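You operate a simulated robot arm through the tools that you are given. There is no shell and no other tool.

You run a simulated robot arm. Do the job below in one go: nothing can be reset, and whatever is moved stays where it is left.

Task
Turn the hot plate OFF, unplug it and file its card in the upper drawer.
Fine: Knob first, socket switch off before the plug; close the drawer. Set down upright: hot plate card. Where these are worked on the way, their far stop is far enough and under half their travel is too little: upper drawer.

The check looks at the end state, three seconds after you hand in, the way a careful person would. Anything else that was tipped, shoved, dropped, spilled or broken makes it a failure.

Robot
A 5-joint arm with a two-finger parallel gripper, fixed in place. Base frame: the origin is at the foot of the arm, x ahead of it, y to its left, z up. Units: mm, rad, N and s.
It reaches about 1134 mm from its shoulder. Its first joint turns from -2.601 to 2.601 rad. Payload 1.57 kg.
The tool frame sits at the grasp point between the pads (the TCP): z along the fingers, y along the line on which they close. The tips reach 30 mm beyond it. Largest opening 110 mm; finger width 24, thickness 12; the body of the gripper, 48 by 112 mm, starts 78 mm behind the TCP.
Orientation is told as [roll, pitch, yaw] about the base's x, y, z axes, in that order, counted from this pose: with the fingers straight down and closing along the base's y, the tool's x points along the base's -x, its y along +y and its z along -z.

Tools
- The arm moves only by the tool send_rows. Its argument "motion" is a list that holds one entry, the list of rows, each a list of 6 numbers: the shift along the base's x, y, z in units of 25 mm (1.0 is 25 mm), then the turn, a rotation vector about the base's x, y, z in units of 8 degrees (1.0 is 8 degrees). In form: [[[tx, ty, tz, rx, ry, rz], ...]]. A call has 1 to 20 rows; each row shifts and turns the commanded pose from where the row before left it. "fingers" is the closure, from 0 (fully open) to 1 (shut), set as the call begins (left out, the last holds). A call with a number of a shift or a turn outside -1 to 1 is refused whole. Rows are played at 5 a second. More than 50 mm and 0.15 rad between two rows, or a gripper value outside its range, and nothing of the call is played. Where a pose cannot be reached the arm comes as near as it can. A force on the tool above 50 N (or 10 N above the force at the start of the call, whichever is more), or a blocked arm, ends the call early, and 0.2 s more pass. Each finger travels about 72 mm/s and halts on what it meets, pressing with about 40 N; the grip force reading is that of the motor and also rises with nothing between the fingers. The clock runs only during rows and for 0.2 s after the last one: add rows that do not move to give the fingers time. The reply holds the time, the measured pose of the TCP, the force on the tool along the base axes, the opening and the grip force, in the units named above and with some noise, with the torque about the TCP (base axes, N m) and any sound that the robot's microphone picked up.
- Cameras (640 x 400 px; columns grow to the right, rows downward): "scene" is fixed at [220.5, -650.7, 1348.3]; the picture's right is [0.46, -0.89, 0.00], its down [-0.84, -0.44, -0.33] and it looks along [0.29, 0.15, -0.95] (base axes); focal length 214 px, centre (320, 200). "wrist" rides on the gripper at [70, 16, -141] in the tool frame; the picture's right is [-0.23, 0.97, 0.00], its down [-0.86, -0.20, -0.48] and it looks along [-0.47, -0.11, 0.88] (tool axes); focal length 222 px, centre (320, 200). There is no depth. A picture from a camera that has moved, and an enlarged one, comes with that camera's place and axes in the base frame and with its lens.
- snapshot(camera): a new picture of that camera. The clock stands still meanwhile.
- lift_body(by): slides the trunk up (or, below 0, down) by that many mm; the arm rides with it, the base frame stays. It gives what a move gives, with no picture.
- enlarge(camera, box): a new picture of the part [left, top, right, bottom] of that camera's present view, enlarged. The clock stands still meanwhile.
- sign_off(): hands the job in; it is judged then, once.

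Nothing tells you positions but the pictures and the camera data. Unless the task says otherwise, let go and move clear before handing in.

The tools are called after "Call:" as name(argument=value, ...) on one line, values as JSON. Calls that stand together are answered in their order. send_rows: Moves the arm, as the interface text tells. Its arguments: {"type":"object","properties":{"motion":{"type":"array","items":{"type":"array","items":{"type":"array","items":{"type":"number"}}}},"fingers":{"type":"number"}},"required":["motion"]} The other tools are called the same way: lift_body (by) slides the trunk up or down; snapshot (camera) takes a picture; enlarge (camera, box) takes an enlarged picture of a part of a camera's view; sign_off () hands the job in.

At the start:

```text
clock: 0.0
ee_pos: [398.8, -497.9, 1067.8]
orientation: [-0.004, -0.001, 0.0]
force: [-0.3, 0.0, 0.2]
wrist_torque: [0.03, 0.01, -0.01]
opening: 109.9
gripper_force: 0.3
trunk travel left (down, up): [-801.0, 169.0]
```

scene: 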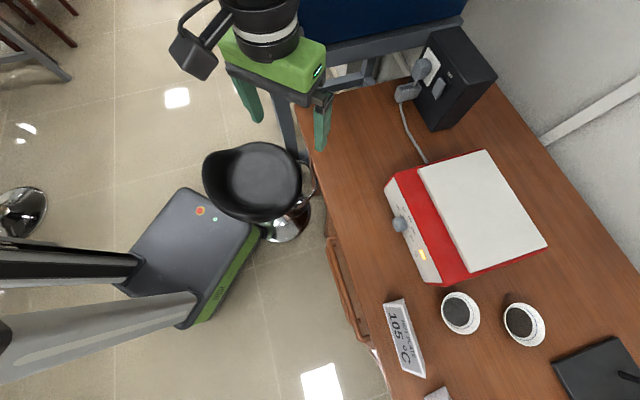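
wrist: 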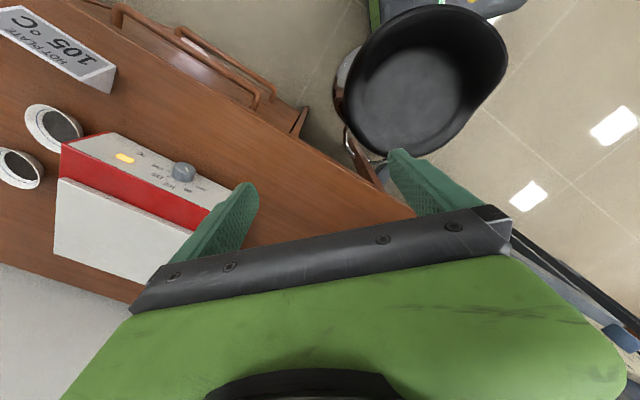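

I see a bench with a red and white hot plate, a black socket box with a plug, a standing card reading "105 °C", two cups and drawers on the bench's front. I'll look closer before moving.

Call:
enlarge(camera="scene", box=[370, 20, 530, 120])

Call:
enlarge(camera="scene", box=[360, 150, 520, 250])

Call:
enlarge(camera="scene", box=[300, 220, 460, 320])

Call:
enlarge(camera="scene", box=[340, 280, 532, 400])

Call:
enlarge(camera="wrist", box=[0, 0, 320, 200])

```text
4.00 times, centred on (450, 70) of scene
camera zoom: at [220.5, -650.7, 1348.3], right [0.46, -0.89, 0.0], down [-0.84, -0.44, -0.33], along [0.29, 0.15, -0.95], focal length 858 px, centre (-200, 720)
```

zoom: 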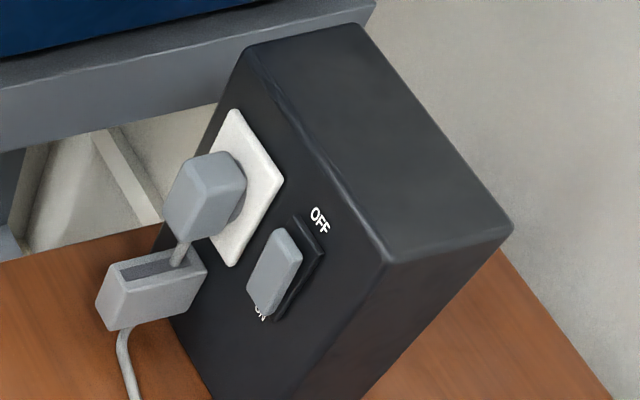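

```text
4.00 times, centred on (440, 200) of scene
camera zoom: at [220.5, -650.7, 1348.3], right [0.46, -0.89, 0.0], down [-0.84, -0.44, -0.33], along [0.29, 0.15, -0.95], focal length 858 px, centre (-160, 200)
```

zoom: 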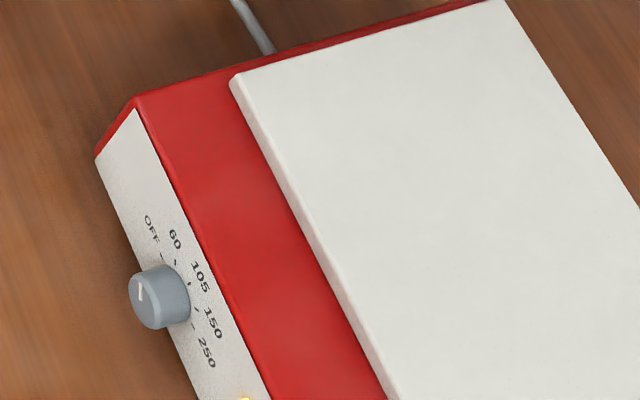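

```text
4.00 times, centred on (380, 270) of scene
camera zoom: at [220.5, -650.7, 1348.3], right [0.46, -0.89, 0.0], down [-0.84, -0.44, -0.33], along [0.29, 0.15, -0.95], focal length 858 px, centre (80, -80)
```

zoom: 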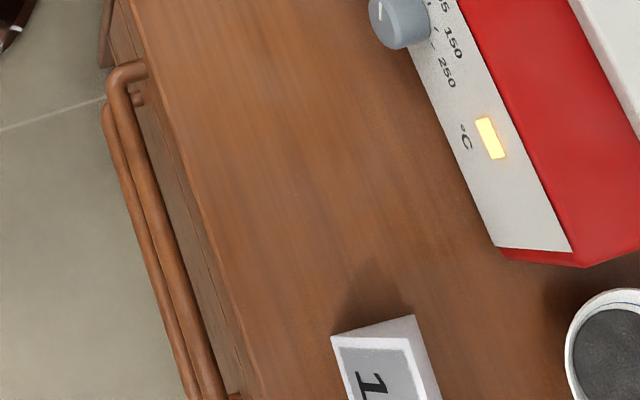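

```text
3.33 times, centred on (436, 340) of scene
camera zoom: at [220.5, -650.7, 1348.3], right [0.46, -0.89, 0.0], down [-0.84, -0.44, -0.33], along [0.29, 0.15, -0.95], focal length 715 px, centre (-67, -267)
```

zoom: 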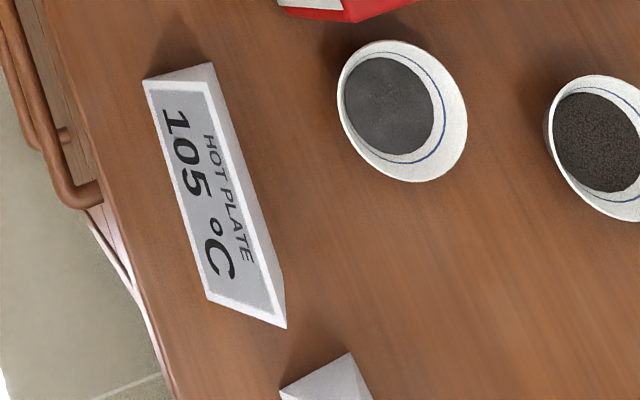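

```text
2.00 times, centred on (160, 100) of wrist
camera zoom: at [327.5, -482.3, 1210.3], right [0.23, 0.97, 0.0], down [0.86, -0.2, 0.48], along [0.47, -0.11, -0.88], focal length 444 px, centre (640, 400)
```

zoom: 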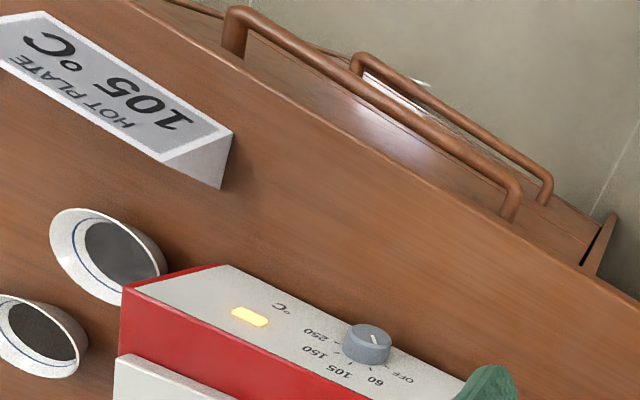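

The knob triangulates to about (422, -777, 810), so the bench top should be a little below that. I'll enlarge more details to fix the geometry of the panel, card and box.

Call:
enlarge(camera="scene", box=[376, 160, 456, 210])

Call:
enlarge(camera="scene", box=[376, 205, 456, 255])

Call:
enlarge(camera="scene", box=[390, 250, 470, 300])

Call:
enlarge(camera="wrist", box=[40, 120, 200, 220])

Call:
enlarge(camera="wrist", box=[0, 0, 160, 100])

Call:
enlarge(camera="scene", box=[376, 290, 456, 340])

Call:
enlarge(camera="scene", box=[376, 345, 464, 400])

```text
8.00 times, centred on (416, 185) of scene
camera zoom: at [220.5, -650.7, 1348.3], right [0.46, -0.89, 0.0], down [-0.84, -0.44, -0.33], along [0.29, 0.15, -0.95], focal length 1716 px, centre (-448, 320)
```

zoom: 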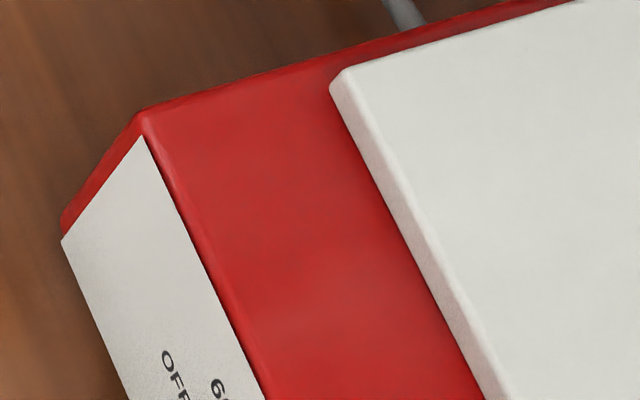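

```text
8.00 times, centred on (416, 230) of scene
camera zoom: at [220.5, -650.7, 1348.3], right [0.46, -0.89, 0.0], down [-0.84, -0.44, -0.33], along [0.29, 0.15, -0.95], focal length 1716 px, centre (-448, -40)
```

zoom: 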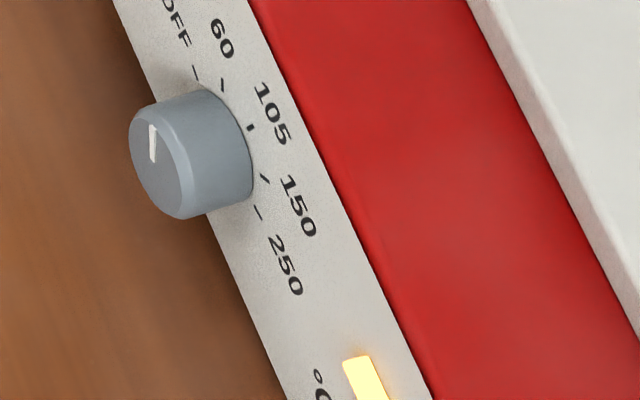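

```text
8.00 times, centred on (430, 275) of scene
camera zoom: at [220.5, -650.7, 1348.3], right [0.46, -0.89, 0.0], down [-0.84, -0.44, -0.33], along [0.29, 0.15, -0.95], focal length 1716 px, centre (-560, -400)
```

zoom: 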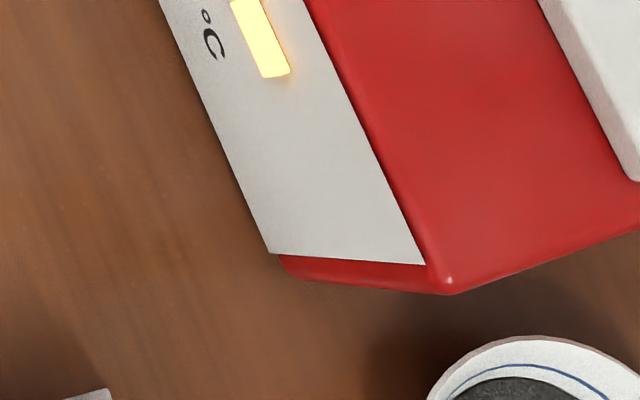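

```text
4.00 times, centred on (120, 170) of wrist
camera zoom: at [327.5, -482.3, 1210.3], right [0.23, 0.97, 0.0], down [0.86, -0.2, 0.48], along [0.47, -0.11, -0.88], focal length 888 px, centre (1120, 320)
```

zoom: 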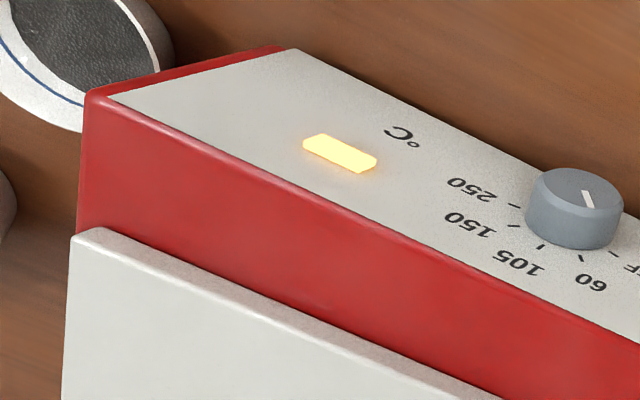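

```text
4.00 times, centred on (80, 50) of wrist
camera zoom: at [327.5, -482.3, 1210.3], right [0.23, 0.97, 0.0], down [0.86, -0.2, 0.48], along [0.47, -0.11, -0.88], focal length 888 px, centre (1280, 800)
```

zoom: 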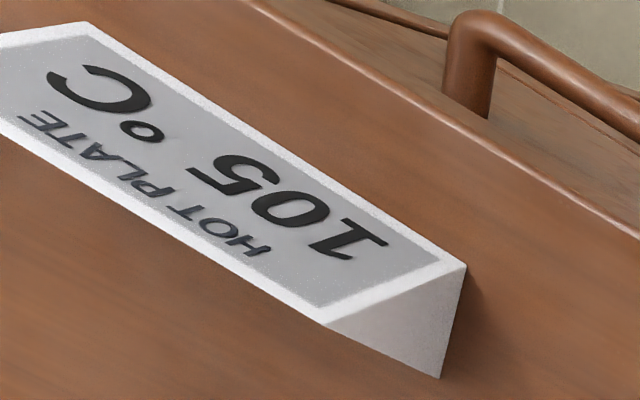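

```text
8.00 times, centred on (416, 315) of scene
camera zoom: at [220.5, -650.7, 1348.3], right [0.46, -0.89, 0.0], down [-0.84, -0.44, -0.33], along [0.29, 0.15, -0.95], focal length 1716 px, centre (-448, -720)
```

zoom: 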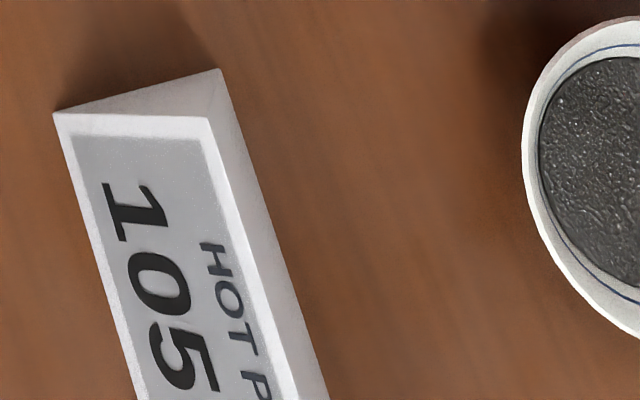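

```text
7.27 times, centred on (420, 372) of scene
camera zoom: at [220.5, -650.7, 1348.3], right [0.46, -0.89, 0.0], down [-0.84, -0.44, -0.33], along [0.29, 0.15, -0.95], focal length 1560 px, centre (-407, -1054)
```

zoom: 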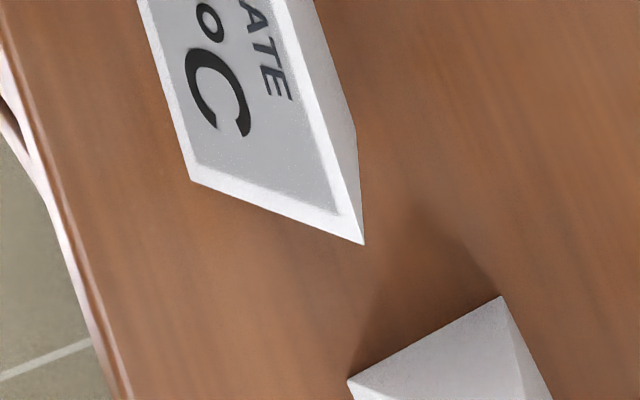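

The bench top comes out at z ≈ 770. The hot plate's panel is vertical and faces along (-0.71, 0.71), and the knob is at about (422, -776, 807). I'll turn the tool so its camera sits above the gripper, then pitch it forward to look at the socket box and panel.

Call:
send_rows(motion=[[[0, 0, 0, 0, 0, 1], [0, 0, 0, 0, 0, 1], [0, 0, 0, 0, 0, 1], [0, 0, 0, 0, 0, 1], [0, 0, 0, 0, 0, 1], [0, 0, 0, 0, 0, 1], [0, 0, 0, 0, 0, 1], [0, 0, 0, 0, 0, 1], [0, 0, 0, 0, 0, 1], [0, 0, 0, 0, 0, 1], [0, 0, 0, 0, 0, 1], [0, 0, 0, 0, 0, 1], [0, 0, 0, 0, 0, 1], [0, 0, 0, 0, 0, 1], [0, 0, 0, 0, 0, 1], [0, 0, 0, 0, 0, 1], [0, 0, 0, 0, 0, 0.1]]])

```text
clock: 3.6
ee_pos: [413.1, -486.0, 1068.6]
orientation: [0.009, 0.002, 2.085]
force: [0.4, -0.8, 0.2]
wrist_torque: [0.01, -0.02, 0.0]
opening: 109.9
gripper_force: 0.1
out of reach, approached as far as the arm can: row 15, 16
trunk travel left (down, up): [-801.0, 169.0]
```

The tool's spin stops about 10° short of having the camera straight above, which is usable. Next I'll pitch the tool forward to look toward the box and panel.

Call:
send_rows(motion=[[[0, 0, 0, 0, 0, -0.6], [0, 0, 0, -0.766, -0.643, 0], [0, 0, 0, -0.766, -0.643, 0], [0, 0, 0, -0.766, -0.643, 0], [0, 0, 0, -0.766, -0.643, 0], [0, 0, 0, -0.766, -0.643, 0], [0, 0, 0, -0.766, -0.643, 0], [0, 0, 0, -0.766, -0.643, 0], [0, 0, 0, -0.766, -0.643, 0], [0, 0, 0, -0.766, -0.643, 0], [0, 0, 0, 0, 0, 0]]])

Call:
snapshot(camera="wrist")

Call:
snapshot(camera="scene")

```text
clock: 6.0
ee_pos: [506.4, -594.7, 1232.0]
orientation: [-0.664, 1.166, 1.55]
force: [0.3, 0.5, -0.1]
wrist_torque: [-0.01, -0.02, -0.01]
opening: 110.0
gripper_force: 0.1
out of reach, approached as far as the arm can: row 3, 4, 5, 6, 7, 8, 9, 10
trunk travel left (down, up): [-801.0, 169.0]
```

```text
taken
camera wrist: at [408.0, -527.9, 1337.2], right [-0.78, -0.45, -0.44], down [-0.12, 0.8, -0.59], along [0.62, -0.41, -0.67], focal length 222 px, centre (320, 200)
```

wrist: 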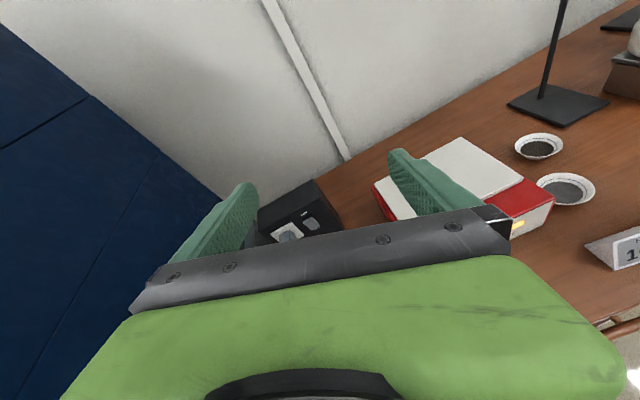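

```text
taken
```

scene: 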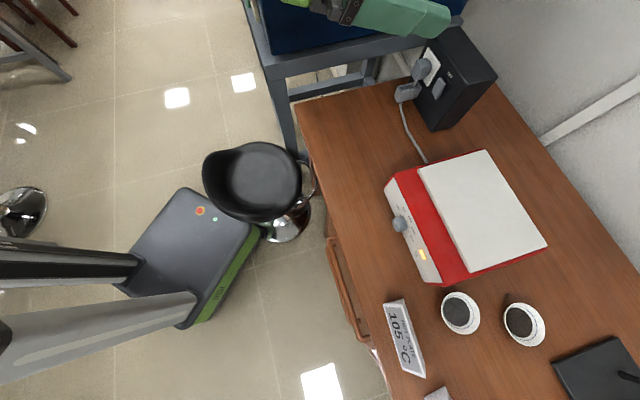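

I can now see the black box with its plug between the fingers, and a large blue panel to the left. I'll enlarge the wrist view.

Call:
enlarge(camera="wrist", box=[240, 165, 368, 245])

Call:
enlarge(camera="wrist", box=[480, 120, 640, 220])

Call:
enlarge(camera="scene", box=[385, 40, 449, 80])

Call:
enlarge(camera="scene", box=[240, 0, 480, 150])

Call:
enlarge(camera="scene", box=[180, 110, 340, 260])

```text
5.00 times, centred on (304, 205) of wrist
camera zoom: at [408.0, -527.9, 1337.2], right [-0.78, -0.45, -0.44], down [-0.12, 0.8, -0.59], along [0.62, -0.41, -0.67], focal length 1111 px, centre (400, 175)
```

zoom: 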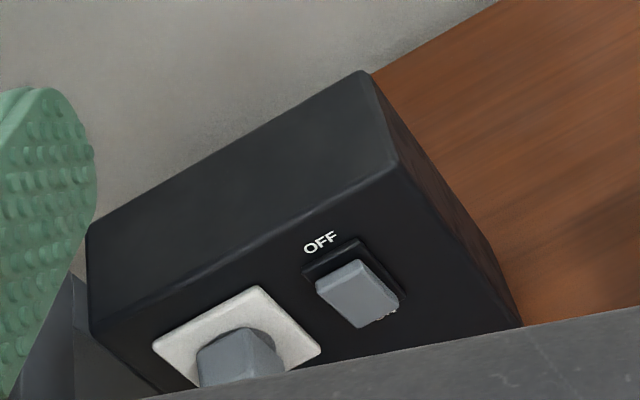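

```text
4.00 times, centred on (560, 170) of wrist
camera zoom: at [408.0, -527.9, 1337.2], right [-0.78, -0.45, -0.44], down [-0.12, 0.8, -0.59], along [0.62, -0.41, -0.67], focal length 888 px, centre (-640, 320)
```

zoom: 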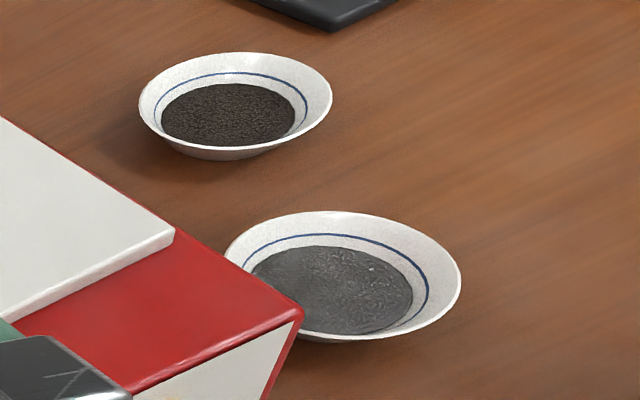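

```text
10.00 times, centred on (417, 60) of scene
camera zoom: at [220.5, -650.7, 1348.3], right [0.46, -0.89, 0.0], down [-0.84, -0.44, -0.33], along [0.29, 0.15, -0.95], focal length 2145 px, centre (-650, 1600)
```

zoom: 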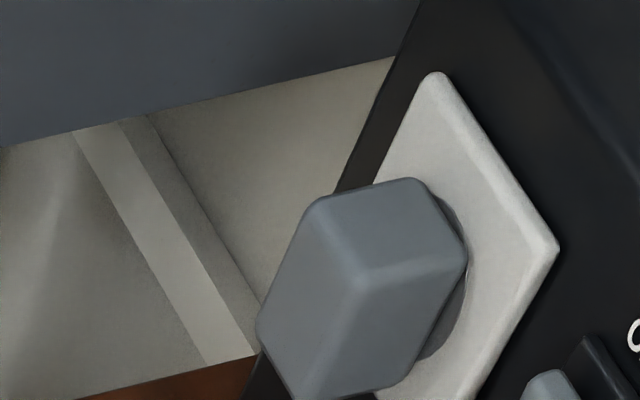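

```text
2.67 times, centred on (360, 75) of scene
camera zoom: at [220.5, -650.7, 1348.3], right [0.46, -0.89, 0.0], down [-0.84, -0.44, -0.33], along [0.29, 0.15, -0.95], focal length 572 px, centre (213, 533)
```

zoom: 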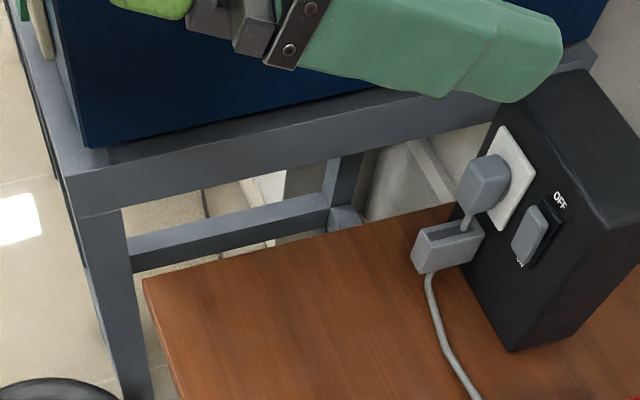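

```text
2.67 times, centred on (260, 185) of scene
camera zoom: at [220.5, -650.7, 1348.3], right [0.46, -0.89, 0.0], down [-0.84, -0.44, -0.33], along [0.29, 0.15, -0.95], focal length 572 px, centre (480, 240)
```

zoom: 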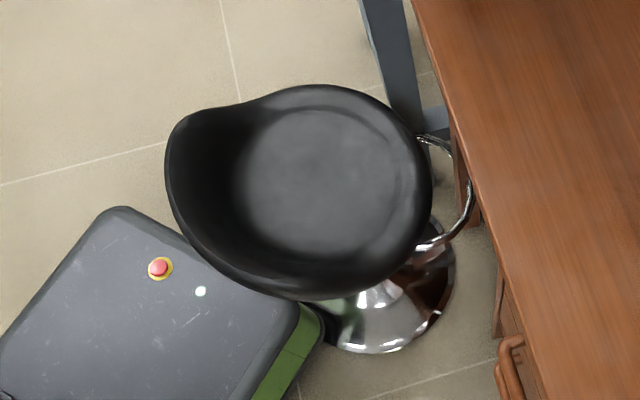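

The box front faces the same way as the hot plate. The rocker is near (801, -718, 894) with OFF above and ON below. The plug is near (845, -650, 891) and seems to be gripped most easily from the front. The arm is limited at this height, so I'll lower the trunk.

Call:
lift_body(by=-250)

Call:
snapshot(camera="wrist")

Call:
snapshot(camera="scene")

```text
clock: 8.6
ee_pos: [507.2, -594.5, 983.3]
orientation: [-0.66, 1.166, 1.552]
force: [0.5, 0.1, -0.3]
wrist_torque: [0.01, 0.01, 0.0]
opening: 110.0
gripper_force: 0.1
trunk travel left (down, up): [-551.0, 419.0]
```

```text
taken
camera wrist: at [408.0, -528.0, 1087.1], right [-0.78, -0.44, -0.44], down [-0.12, 0.8, -0.59], along [0.62, -0.4, -0.68], focal length 222 px, centre (320, 200)
```

wrist: 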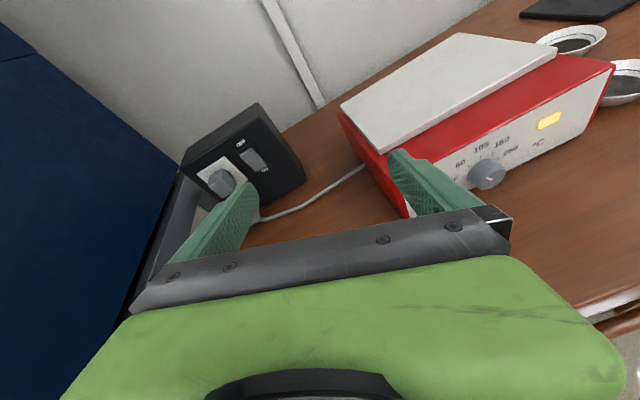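

```text
taken
```

scene: 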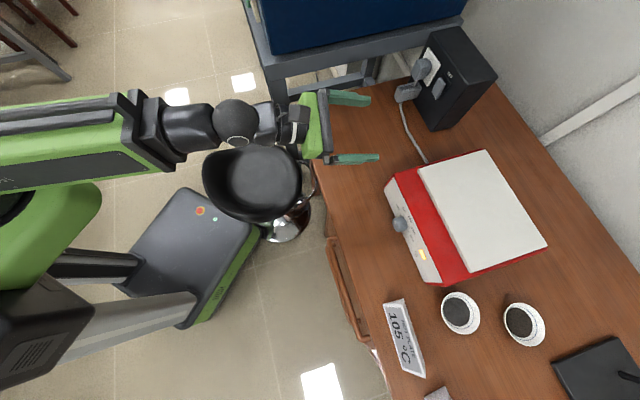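

The view is better now: the knob panel and the socket box are both visible. I'll enlarge both.

Call:
enlarge(camera="wrist", box=[432, 110, 560, 190])

Call:
enlarge(camera="wrist", box=[180, 100, 308, 180])

Call:
enlarge(camera="wrist", box=[190, 160, 270, 210])

Call:
enlarge(camera="scene", box=[385, 65, 449, 105])

```text
5.00 times, centred on (496, 150) of wrist
camera zoom: at [408.0, -528.0, 1087.1], right [-0.78, -0.44, -0.44], down [-0.12, 0.8, -0.59], along [0.62, -0.4, -0.68], focal length 1111 px, centre (-560, 450)
```

zoom: 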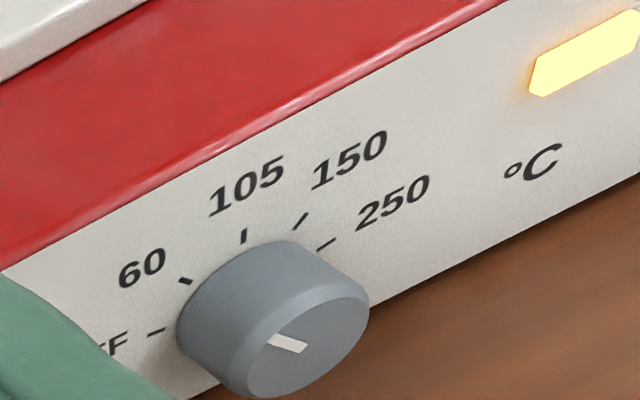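

```text
5.00 times, centred on (244, 140) of wrist
camera zoom: at [408.0, -528.0, 1087.1], right [-0.78, -0.44, -0.44], down [-0.12, 0.8, -0.59], along [0.62, -0.4, -0.68], focal length 1111 px, centre (700, 500)
```

zoom: 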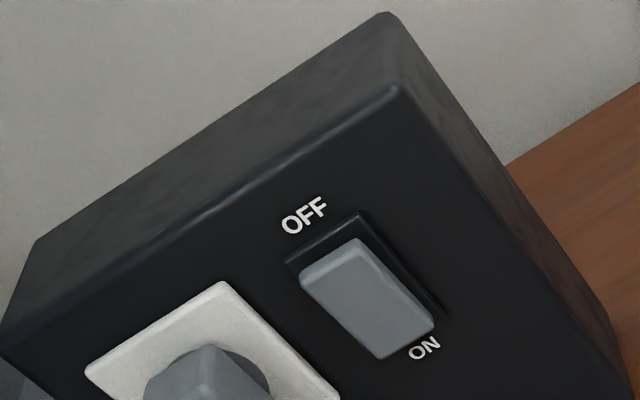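

```text
8.00 times, centred on (230, 185) of wrist
camera zoom: at [408.0, -528.0, 1087.1], right [-0.78, -0.44, -0.44], down [-0.12, 0.8, -0.59], along [0.62, -0.4, -0.68], focal length 1777 px, centre (1040, 320)
```

zoom: 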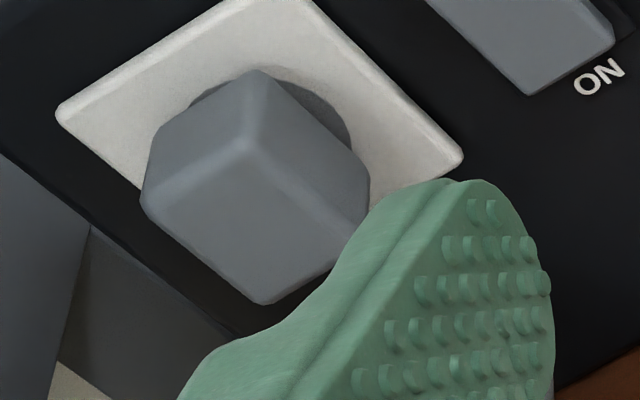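

```text
10.00 times, centred on (417, 85) of scene
camera zoom: at [220.5, -650.7, 1348.3], right [0.46, -0.89, 0.0], down [-0.84, -0.44, -0.33], along [0.29, 0.15, -0.95], focal length 2145 px, centre (-650, 1350)
```

zoom: 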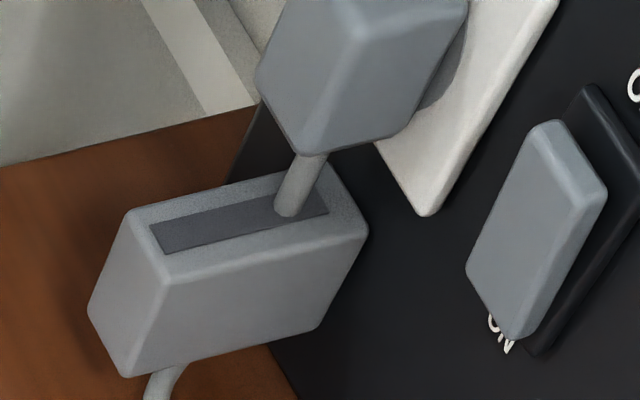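

The knob's dial reads OFF at -90°, 60 at -45° and 105 at 0°. Its pointer is near -40°, so it needs about 50° anticlockwise. I'll check with a null row that the commanded pose matches the measured one.

Call:
send_rows(motion=[[[0, 0, 0, 0, 0, 0]]], fingers=0.5)

```text
clock: 9.0
ee_pos: [506.8, -594.5, 983.0]
orientation: [-0.658, 1.167, 1.551]
force: [0.0, 0.3, 0.0]
wrist_torque: [0.04, 0.0, -0.01]
opening: 55.9
gripper_force: 0.1
trunk travel left (down, up): [-551.0, 419.0]
```

Commanded and measured poses agree. I'll move to a standby point about 60 mm in front of the knob, nearly level and with the fingers tilted so they can turn it anticlockwise.

Call:
send_rows(motion=[[[-0.727, -0.586, -0.874, 0, 0, -0.74], [-0.727, -0.586, -0.874, 0, 0, -0.74], [-0.727, -0.586, -0.874, -0.679, -0.347, 0], [-0.727, -0.586, -0.874, 0.436, -0.855, -0.204], [-0.727, -0.586, -0.874, 0.436, -0.855, -0.204], [-0.727, -0.586, -0.874, 0, 0, 0], [-0.727, -0.586, -0.874, 0, 0, 0], [0, 0, 0, 0, 0, 0]]], fingers=0.55)

Call:
snapshot(camera="wrist")

Call:
snapshot(camera="scene")

```text
clock: 10.8
ee_pos: [380.2, -698.4, 1006.0]
orientation: [-1.171, 1.004, 0.819]
force: [-0.1, -0.3, 0.3]
wrist_torque: [0.02, -0.03, -0.02]
opening: 49.4
gripper_force: 0.1
out of reach, approached as far as the arm can: row 1, 2, 3, 4, 5, 6, 7
trunk travel left (down, up): [-551.0, 419.0]
```

```text
taken
camera wrist: at [277.6, -608.8, 1087.5], right [-0.71, -0.2, -0.67], down [0.26, 0.81, -0.52], along [0.65, -0.55, -0.52], focal length 222 px, centre (320, 200)
```

wrist: 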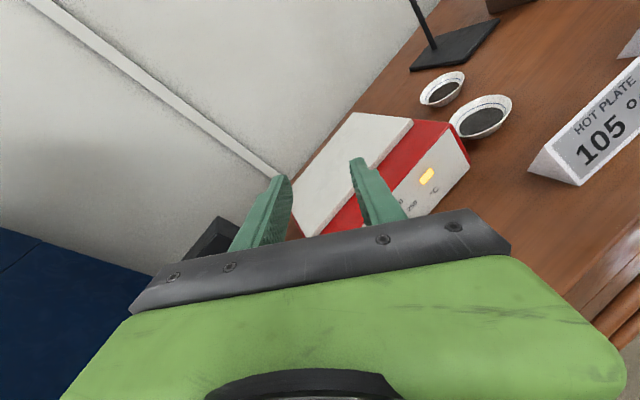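

```text
taken
```

scene: 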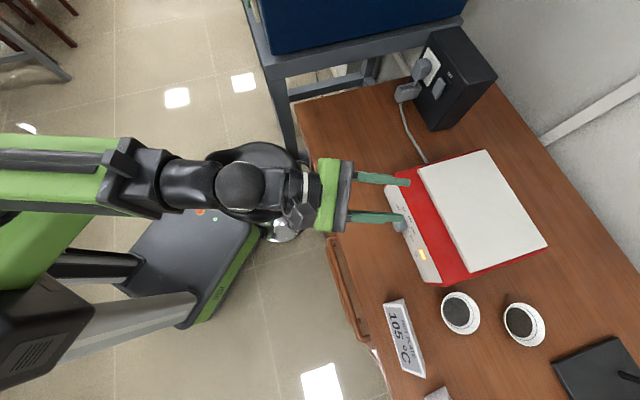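

x and y were reached, but the arm can't come down further with the trunk this high. I'll lower the trunk by the missing height.

Call:
lift_body(by=-165)

Call:
snapshot(camera="wrist")

Call:
snapshot(camera="scene")

```text
clock: 12.7
ee_pos: [380.7, -698.3, 841.5]
orientation: [-1.172, 1.005, 0.818]
force: [0.3, 0.1, -0.8]
wrist_torque: [0.03, 0.01, 0.0]
opening: 49.5
gripper_force: 0.2
trunk travel left (down, up): [-386.0, 584.0]
```

```text
taken
camera wrist: at [277.9, -608.6, 922.5], right [-0.71, -0.2, -0.67], down [0.26, 0.81, -0.52], along [0.65, -0.55, -0.52], focal length 222 px, centre (320, 200)
```

wrist: 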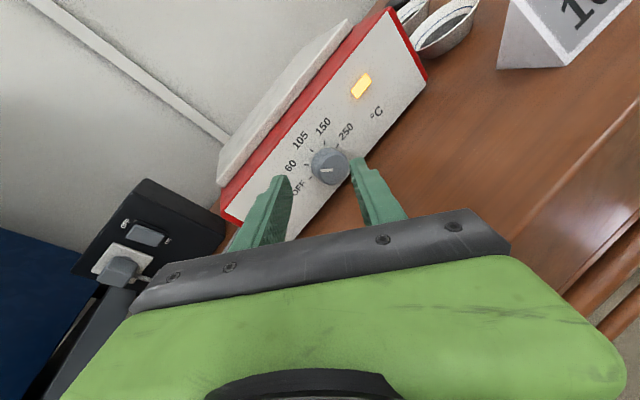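

```text
taken
```

scene: 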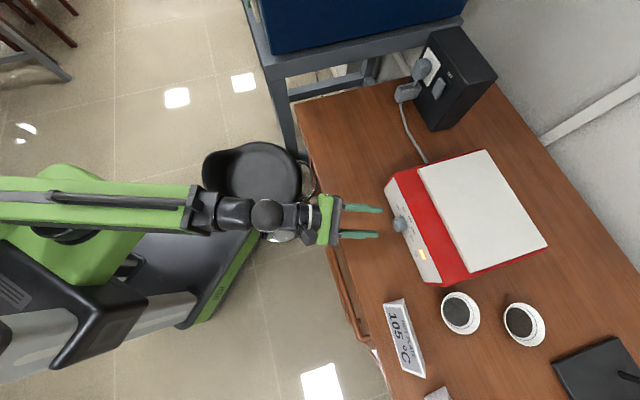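

The pose is as intended: 12° nose-down with the fingers tilted 30°. I'll enlarge the knob to refine its position.

Call:
enlarge(camera="wrist", box=[280, 110, 408, 190])

Call:
enlarge(camera="wrist", box=[60, 170, 220, 270])

Call:
enlarge(camera="scene", box=[310, 190, 438, 270])

```text
5.00 times, centred on (344, 150) of wrist
camera zoom: at [277.9, -608.6, 922.5], right [-0.71, -0.2, -0.67], down [0.26, 0.81, -0.52], along [0.65, -0.55, -0.52], focal length 1111 px, centre (200, 450)
```

zoom: 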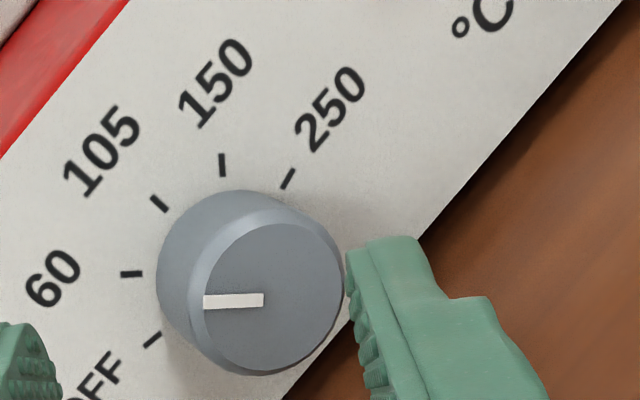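

```text
4.00 times, centred on (140, 220) of wrist
camera zoom: at [277.9, -608.6, 922.5], right [-0.71, -0.2, -0.67], down [0.26, 0.81, -0.52], along [0.65, -0.55, -0.52], focal length 888 px, centre (1040, 120)
```

zoom: 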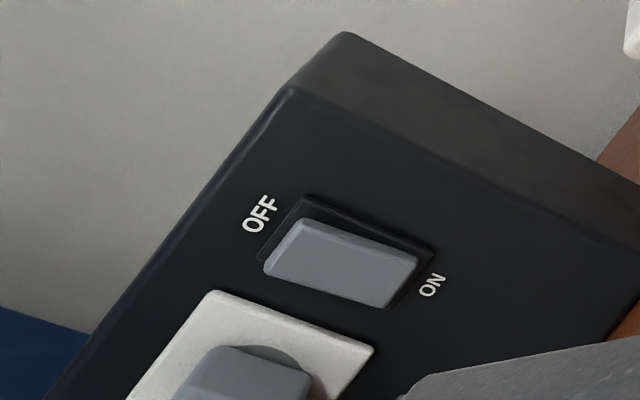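

```text
5.00 times, centred on (374, 230) of scene
camera zoom: at [220.5, -650.7, 1348.3], right [0.46, -0.89, 0.0], down [-0.84, -0.44, -0.33], along [0.29, 0.15, -0.95], focal length 1072 px, centre (50, 50)
```

zoom: 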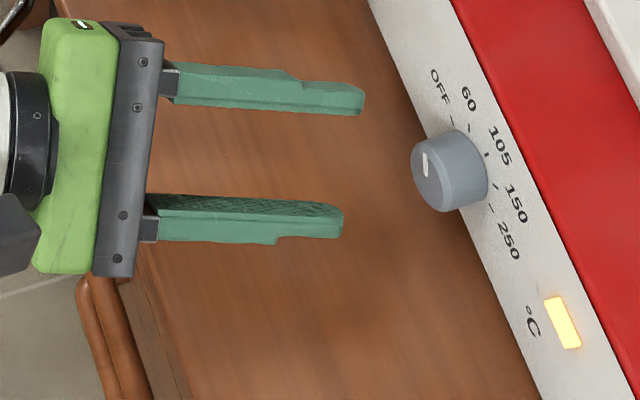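

The pointer sits right at 60, so it needs 45–50° anticlockwise to OFF. Because of the approach angle, the fingers overlap the knob better with the tilt the other way round. I'll raise the trunk for clearance and respin the tool the long way.

Call:
lift_body(by=150)

Call:
send_rows(motion=[[[0, 0, 0, 0.4483, -0.8693, -0.2082], [0, 0, 0, 0.4483, -0.8693, -0.2082], [0, 0, 0, 0.4483, -0.8693, -0.2082], [0, 0, 0, 0.4483, -0.8693, -0.2082], [0, 0, 0, 0.4483, -0.8693, -0.2082], [0, 0, 0, 0.4483, -0.8693, -0.2082], [0, 0, 0, 0.4483, -0.8693, -0.2082], [0, 0, 0, 0.4483, -0.8693, -0.2082], [0, 0, 0, 0.4483, -0.8693, -0.2082], [0, 0, 0, 0.4483, -0.8693, -0.2082], [0, 0, 0, 0.4483, -0.8693, -0.2082], [0, 0, 0, 0.4483, -0.8693, -0.2082], [0, 0, 0, 0.4483, -0.8693, -0.2082], [0, 0, 0, 0.4483, -0.8693, -0.2082], [0, 0, 0, 0.4483, -0.8693, -0.2082], [0, 0, 0, 0.4483, -0.8693, -0.2082], [0, 0, 0, 0.4483, -0.8693, -0.2082], [0, 0, 0, 0.4483, -0.8693, -0.2082], [0, 0, 0, 0.4483, -0.8693, -0.2082], [0, 0, 0, 0.4483, -0.8693, -0.2082]]])

```text
clock: 14.4
ee_pos: [380.8, -698.2, 991.0]
orientation: [-1.172, 1.002, 0.818]
force: [-0.1, 0.6, -0.3]
wrist_torque: [-0.01, 0.0, 0.01]
opening: 49.4
gripper_force: 0.0
trunk travel left (down, up): [-536.0, 434.0]
```

```text
clock: 18.6
ee_pos: [379.7, -698.4, 992.0]
orientation: [0.709, -1.292, -1.819]
force: [0.1, 0.0, -1.1]
wrist_torque: [0.01, 0.02, 0.02]
opening: 49.4
gripper_force: 0.0
trunk travel left (down, up): [-536.0, 434.0]
```

The spin works without trouble. I'll do the rest of it and pitch down slightly.

Call:
send_rows(motion=[[[0, 0, 0, 0.4483, -0.8693, -0.2082], [0, 0, 0, 0.4483, -0.8693, -0.2082], [0, 0, 0, 0.4483, -0.8693, -0.2082], [0, 0, 0, 0.4483, -0.8693, -0.2082], [0, 0, 0, 0.4483, -0.8693, -0.2082], [0, 0, 0, 0.4483, -0.8693, -0.2082], [0, 0, 0, 0.4483, -0.8693, -0.2082], [0, 0, 0, 0.4483, -0.8693, -0.2082], [0, 0, 0, 0.4483, -0.8693, -0.2082], [0, 0, 0, 0.4483, -0.8693, -0.2082], [0, 0, 0, 0.4483, -0.8693, -0.2082], [0, 0, 0, 0.4483, -0.8693, -0.2082], [0, 0, 0, 0.4483, -0.8693, -0.2082], [0, 0, 0, 0.4483, -0.8693, -0.2082], [0, 0, 0, 0.4483, -0.8693, -0.2082], [0, 0, 0, 0.4483, -0.8693, -0.2082], [0, 0, 0, 0.4483, -0.8693, -0.2082], [0, 0, 0, 0.4483, -0.8693, -0.2082], [0, 0, 0, 0.4483, -0.8693, -0.2082], [0, 0, 0, 0.667, 0.344, 0]]])

Call:
snapshot(camera="wrist")

```text
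clock: 22.8
ee_pos: [379.8, -698.2, 967.3]
orientation: [0.75, 1.136, 2.845]
force: [0.3, 0.0, -0.2]
wrist_torque: [-0.02, -0.01, 0.01]
opening: 49.6
gripper_force: 0.1
out of reach, approached as far as the arm can: row 20
trunk travel left (down, up): [-536.0, 434.0]
```

```text
taken
camera wrist: at [333.5, -596.7, 1080.1], right [-0.88, -0.48, 0.07], down [-0.39, 0.61, -0.69], along [0.28, -0.63, -0.72], focal length 222 px, centre (320, 200)
```

wrist: 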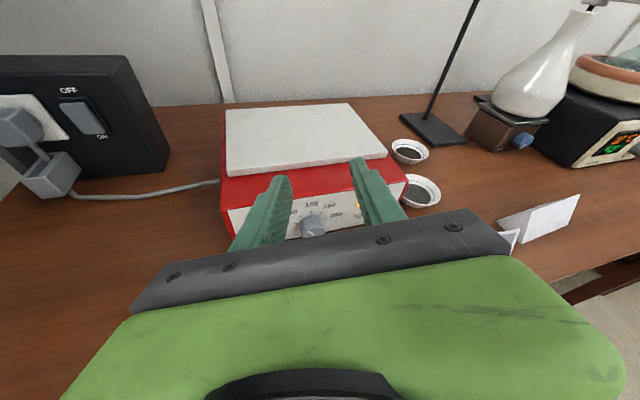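

The tool now points 18° down with the right finger up 17°. I'll lower the trunk to knob height and check the view before advancing.

Call:
lift_body(by=-140)

Call:
enlarge(camera="wrist", box=[220, 120, 420, 245])

Call:
enlarge(camera="scene", box=[310, 190, 438, 270])

```text
clock: 24.5
ee_pos: [380.6, -697.3, 827.4]
orientation: [0.754, 1.137, 2.847]
force: [-0.3, 0.6, -0.6]
wrist_torque: [0.0, 0.04, 0.01]
opening: 49.4
gripper_force: 0.0
trunk travel left (down, up): [-396.0, 574.0]
```

```text
3.20 times, centred on (320, 182) of wrist
camera zoom: at [333.6, -596.5, 940.2], right [-0.88, -0.48, 0.07], down [-0.39, 0.61, -0.69], along [0.28, -0.63, -0.72], focal length 711 px, centre (320, 256)
```

zoom: 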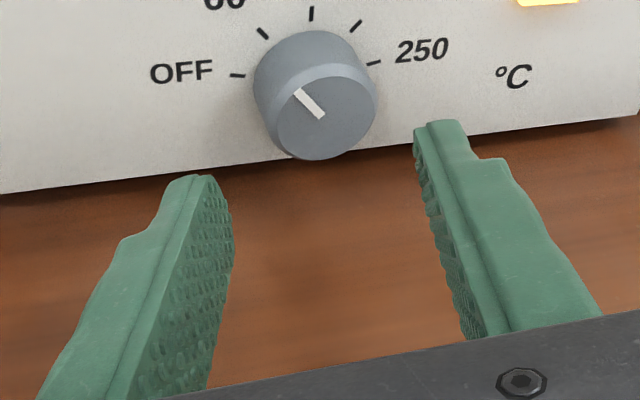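

```text
5.00 times, centred on (374, 230) of scene
camera zoom: at [220.5, -650.7, 1348.3], right [0.46, -0.89, 0.0], down [-0.84, -0.44, -0.33], along [0.29, 0.15, -0.95], focal length 1072 px, centre (50, 50)
```

zoom: 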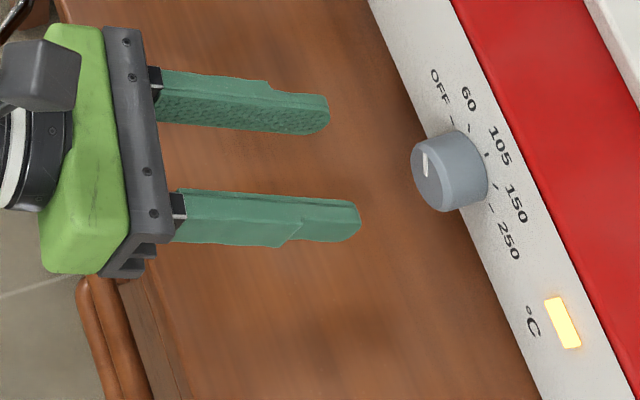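

The knob lies between the fingers. I'll advance onto it.

Call:
send_rows(motion=[[[0.265, -0.517, -0.102, 0, 0, 0], [0.265, -0.517, -0.102, 0, 0, 0], [0.265, -0.517, -0.102, 0, 0, 0], [0.265, -0.517, -0.102, 0, 0, 0], [0, 0, 0, 0, 0, 0]]])

Call:
enlarge(camera="wrist", box=[220, 120, 420, 245])

Call:
enlarge(camera="scene", box=[350, 190, 446, 250])

```text
clock: 25.7
ee_pos: [409.0, -748.9, 826.1]
orientation: [0.749, 1.132, 2.844]
force: [0.8, 1.0, -0.2]
wrist_torque: [-0.01, -0.03, -0.02]
opening: 49.7
gripper_force: 0.1
out of reach, approached as far as the arm can: row 2, 4
trunk travel left (down, up): [-396.0, 574.0]
```

```text
3.20 times, centred on (320, 182) of wrist
camera zoom: at [361.3, -647.7, 939.8], right [-0.88, -0.48, 0.07], down [-0.39, 0.61, -0.68], along [0.28, -0.63, -0.73], focal length 711 px, centre (320, 256)
```

zoom: 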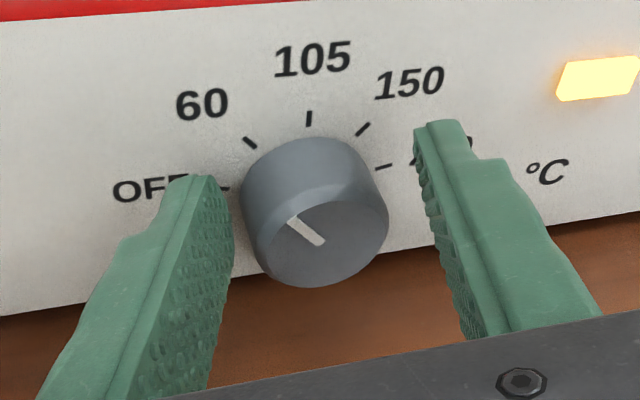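

```text
6.67 times, centred on (398, 220) of scene
camera zoom: at [220.5, -650.7, 1348.3], right [0.46, -0.89, 0.0], down [-0.84, -0.44, -0.33], along [0.29, 0.15, -0.95], focal length 1430 px, centre (-200, 67)
```

zoom: 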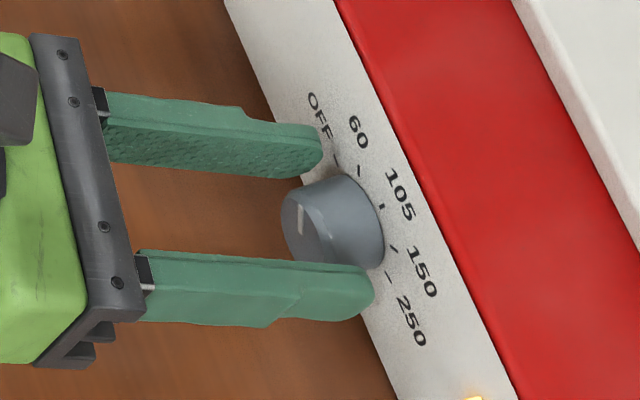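

The fingers straddle the knob but sit 9 mm too high. I'll lower the trunk slightly, then close.

Call:
lift_body(by=-9)

Call:
send_rows(motion=[[[0, 0, 0, 0, 0, 0], [0, 0, 0, 0, 0, 0], [0, 0, 0, 0, 0, 0]]], fingers=0.8)

Call:
enlarge(camera="wrist", box=[220, 120, 420, 245])

Call:
enlarge(camera="scene", box=[350, 190, 446, 250])

```text
clock: 26.3
ee_pos: [408.0, -748.7, 817.1]
orientation: [0.748, 1.132, 2.844]
force: [0.5, 1.3, 0.4]
wrist_torque: [0.02, 0.01, -0.01]
opening: 49.4
gripper_force: 0.0
trunk travel left (down, up): [-387.0, 583.0]
```

```text
clock: 27.1
ee_pos: [408.9, -748.0, 819.0]
orientation: [0.747, 1.133, 2.845]
force: [2.6, 3.6, -2.5]
wrist_torque: [0.11, -0.09, 0.3]
opening: 38.9
gripper_force: 44.3
trunk travel left (down, up): [-387.0, 583.0]
```

```text
3.20 times, centred on (320, 182) of wrist
camera zoom: at [361.7, -647.4, 930.7], right [-0.87, -0.48, 0.07], down [-0.39, 0.61, -0.68], along [0.28, -0.63, -0.73], focal length 711 px, centre (320, 256)
```

zoom: 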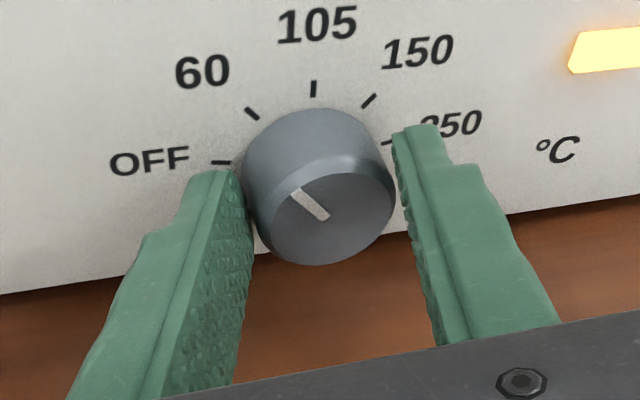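

```text
6.67 times, centred on (398, 220) of scene
camera zoom: at [220.5, -650.7, 1348.3], right [0.46, -0.89, 0.0], down [-0.84, -0.44, -0.33], along [0.29, 0.15, -0.95], focal length 1430 px, centre (-200, 67)
```

zoom: 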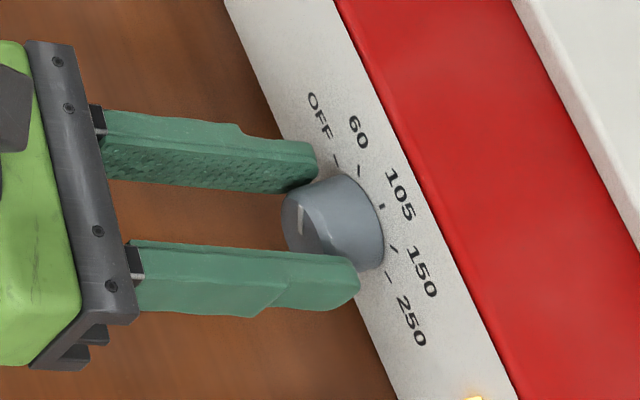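

The knob is gripped at about 39 mm. Now I'll spin anticlockwise about 30°.

Call:
send_rows(motion=[[[0, 0, 0, -0.218, 0.423, 0.154], [0, 0, 0, -0.4355, 0.8459, 0.308], [0, 0, 0, -0.4355, 0.8459, 0.308], [0, 0, 0, -0.4355, 0.8459, 0.308], [0, 0, 0, 0, 0, 0]]])

Call:
enlarge(camera="wrist", box=[220, 120, 420, 245])

Call:
enlarge(camera="scene", box=[350, 190, 446, 250])

```text
clock: 28.3
ee_pos: [412.0, -748.2, 818.1]
orientation: [1.139, 0.722, -2.962]
force: [30.5, 17.9, -19.7]
wrist_torque: [0.02, -0.92, 1.48]
opening: 37.3
gripper_force: 43.9
trunk travel left (down, up): [-387.0, 583.0]
```

```text
3.20 times, centred on (320, 182) of wrist
camera zoom: at [392.9, -629.3, 918.7], right [-0.67, -0.54, 0.51], down [-0.74, 0.39, -0.55], along [0.09, -0.75, -0.66], focal length 711 px, centre (320, 256)
```

zoom: 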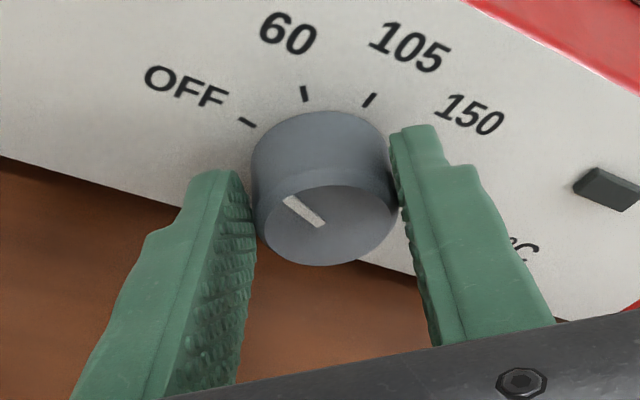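

```text
6.67 times, centred on (398, 220) of scene
camera zoom: at [220.5, -650.7, 1348.3], right [0.46, -0.89, 0.0], down [-0.84, -0.44, -0.33], along [0.29, 0.15, -0.95], focal length 1430 px, centre (-200, 67)
```

zoom: 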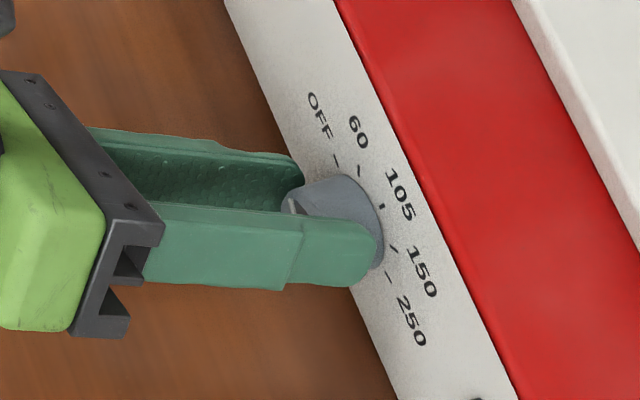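

The indicator light has gone out, but the pointer is still short of the OFF mark. I'll release, spin back, and grip again for the rest.

Call:
send_rows(motion=[[[0, 0, 0, 0, 0, 0], [0, 0, 0, 0, 0, 0]]], fingers=0.55)

Call:
enlarge(camera="wrist", box=[220, 120, 420, 245])

Call:
enlarge(camera="scene", box=[376, 205, 456, 255])

```text
clock: 28.9
ee_pos: [406.9, -748.6, 818.9]
orientation: [1.145, 0.726, -2.961]
force: [-0.4, 0.3, -0.7]
wrist_torque: [-0.02, 0.0, 0.02]
opening: 49.6
gripper_force: 0.1
trunk travel left (down, up): [-387.0, 583.0]
```

```text
3.20 times, centred on (320, 182) of wrist
camera zoom: at [388.4, -630.1, 920.5], right [-0.67, -0.53, 0.51], down [-0.73, 0.39, -0.56], along [0.09, -0.75, -0.66], focal length 711 px, centre (320, 256)
```

zoom: 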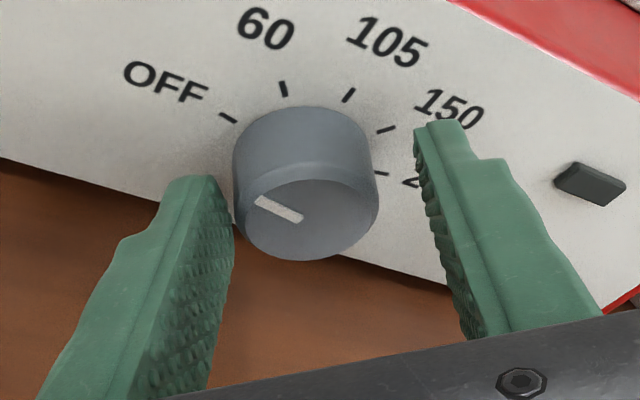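

```text
8.00 times, centred on (416, 230) of scene
camera zoom: at [220.5, -650.7, 1348.3], right [0.46, -0.89, 0.0], down [-0.84, -0.44, -0.33], along [0.29, 0.15, -0.95], focal length 1716 px, centre (-448, -40)
```

zoom: 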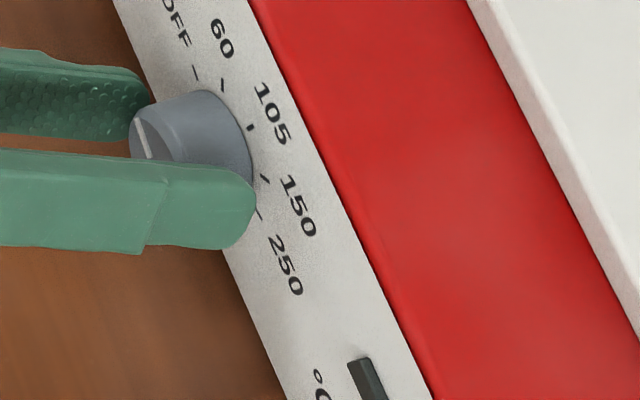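

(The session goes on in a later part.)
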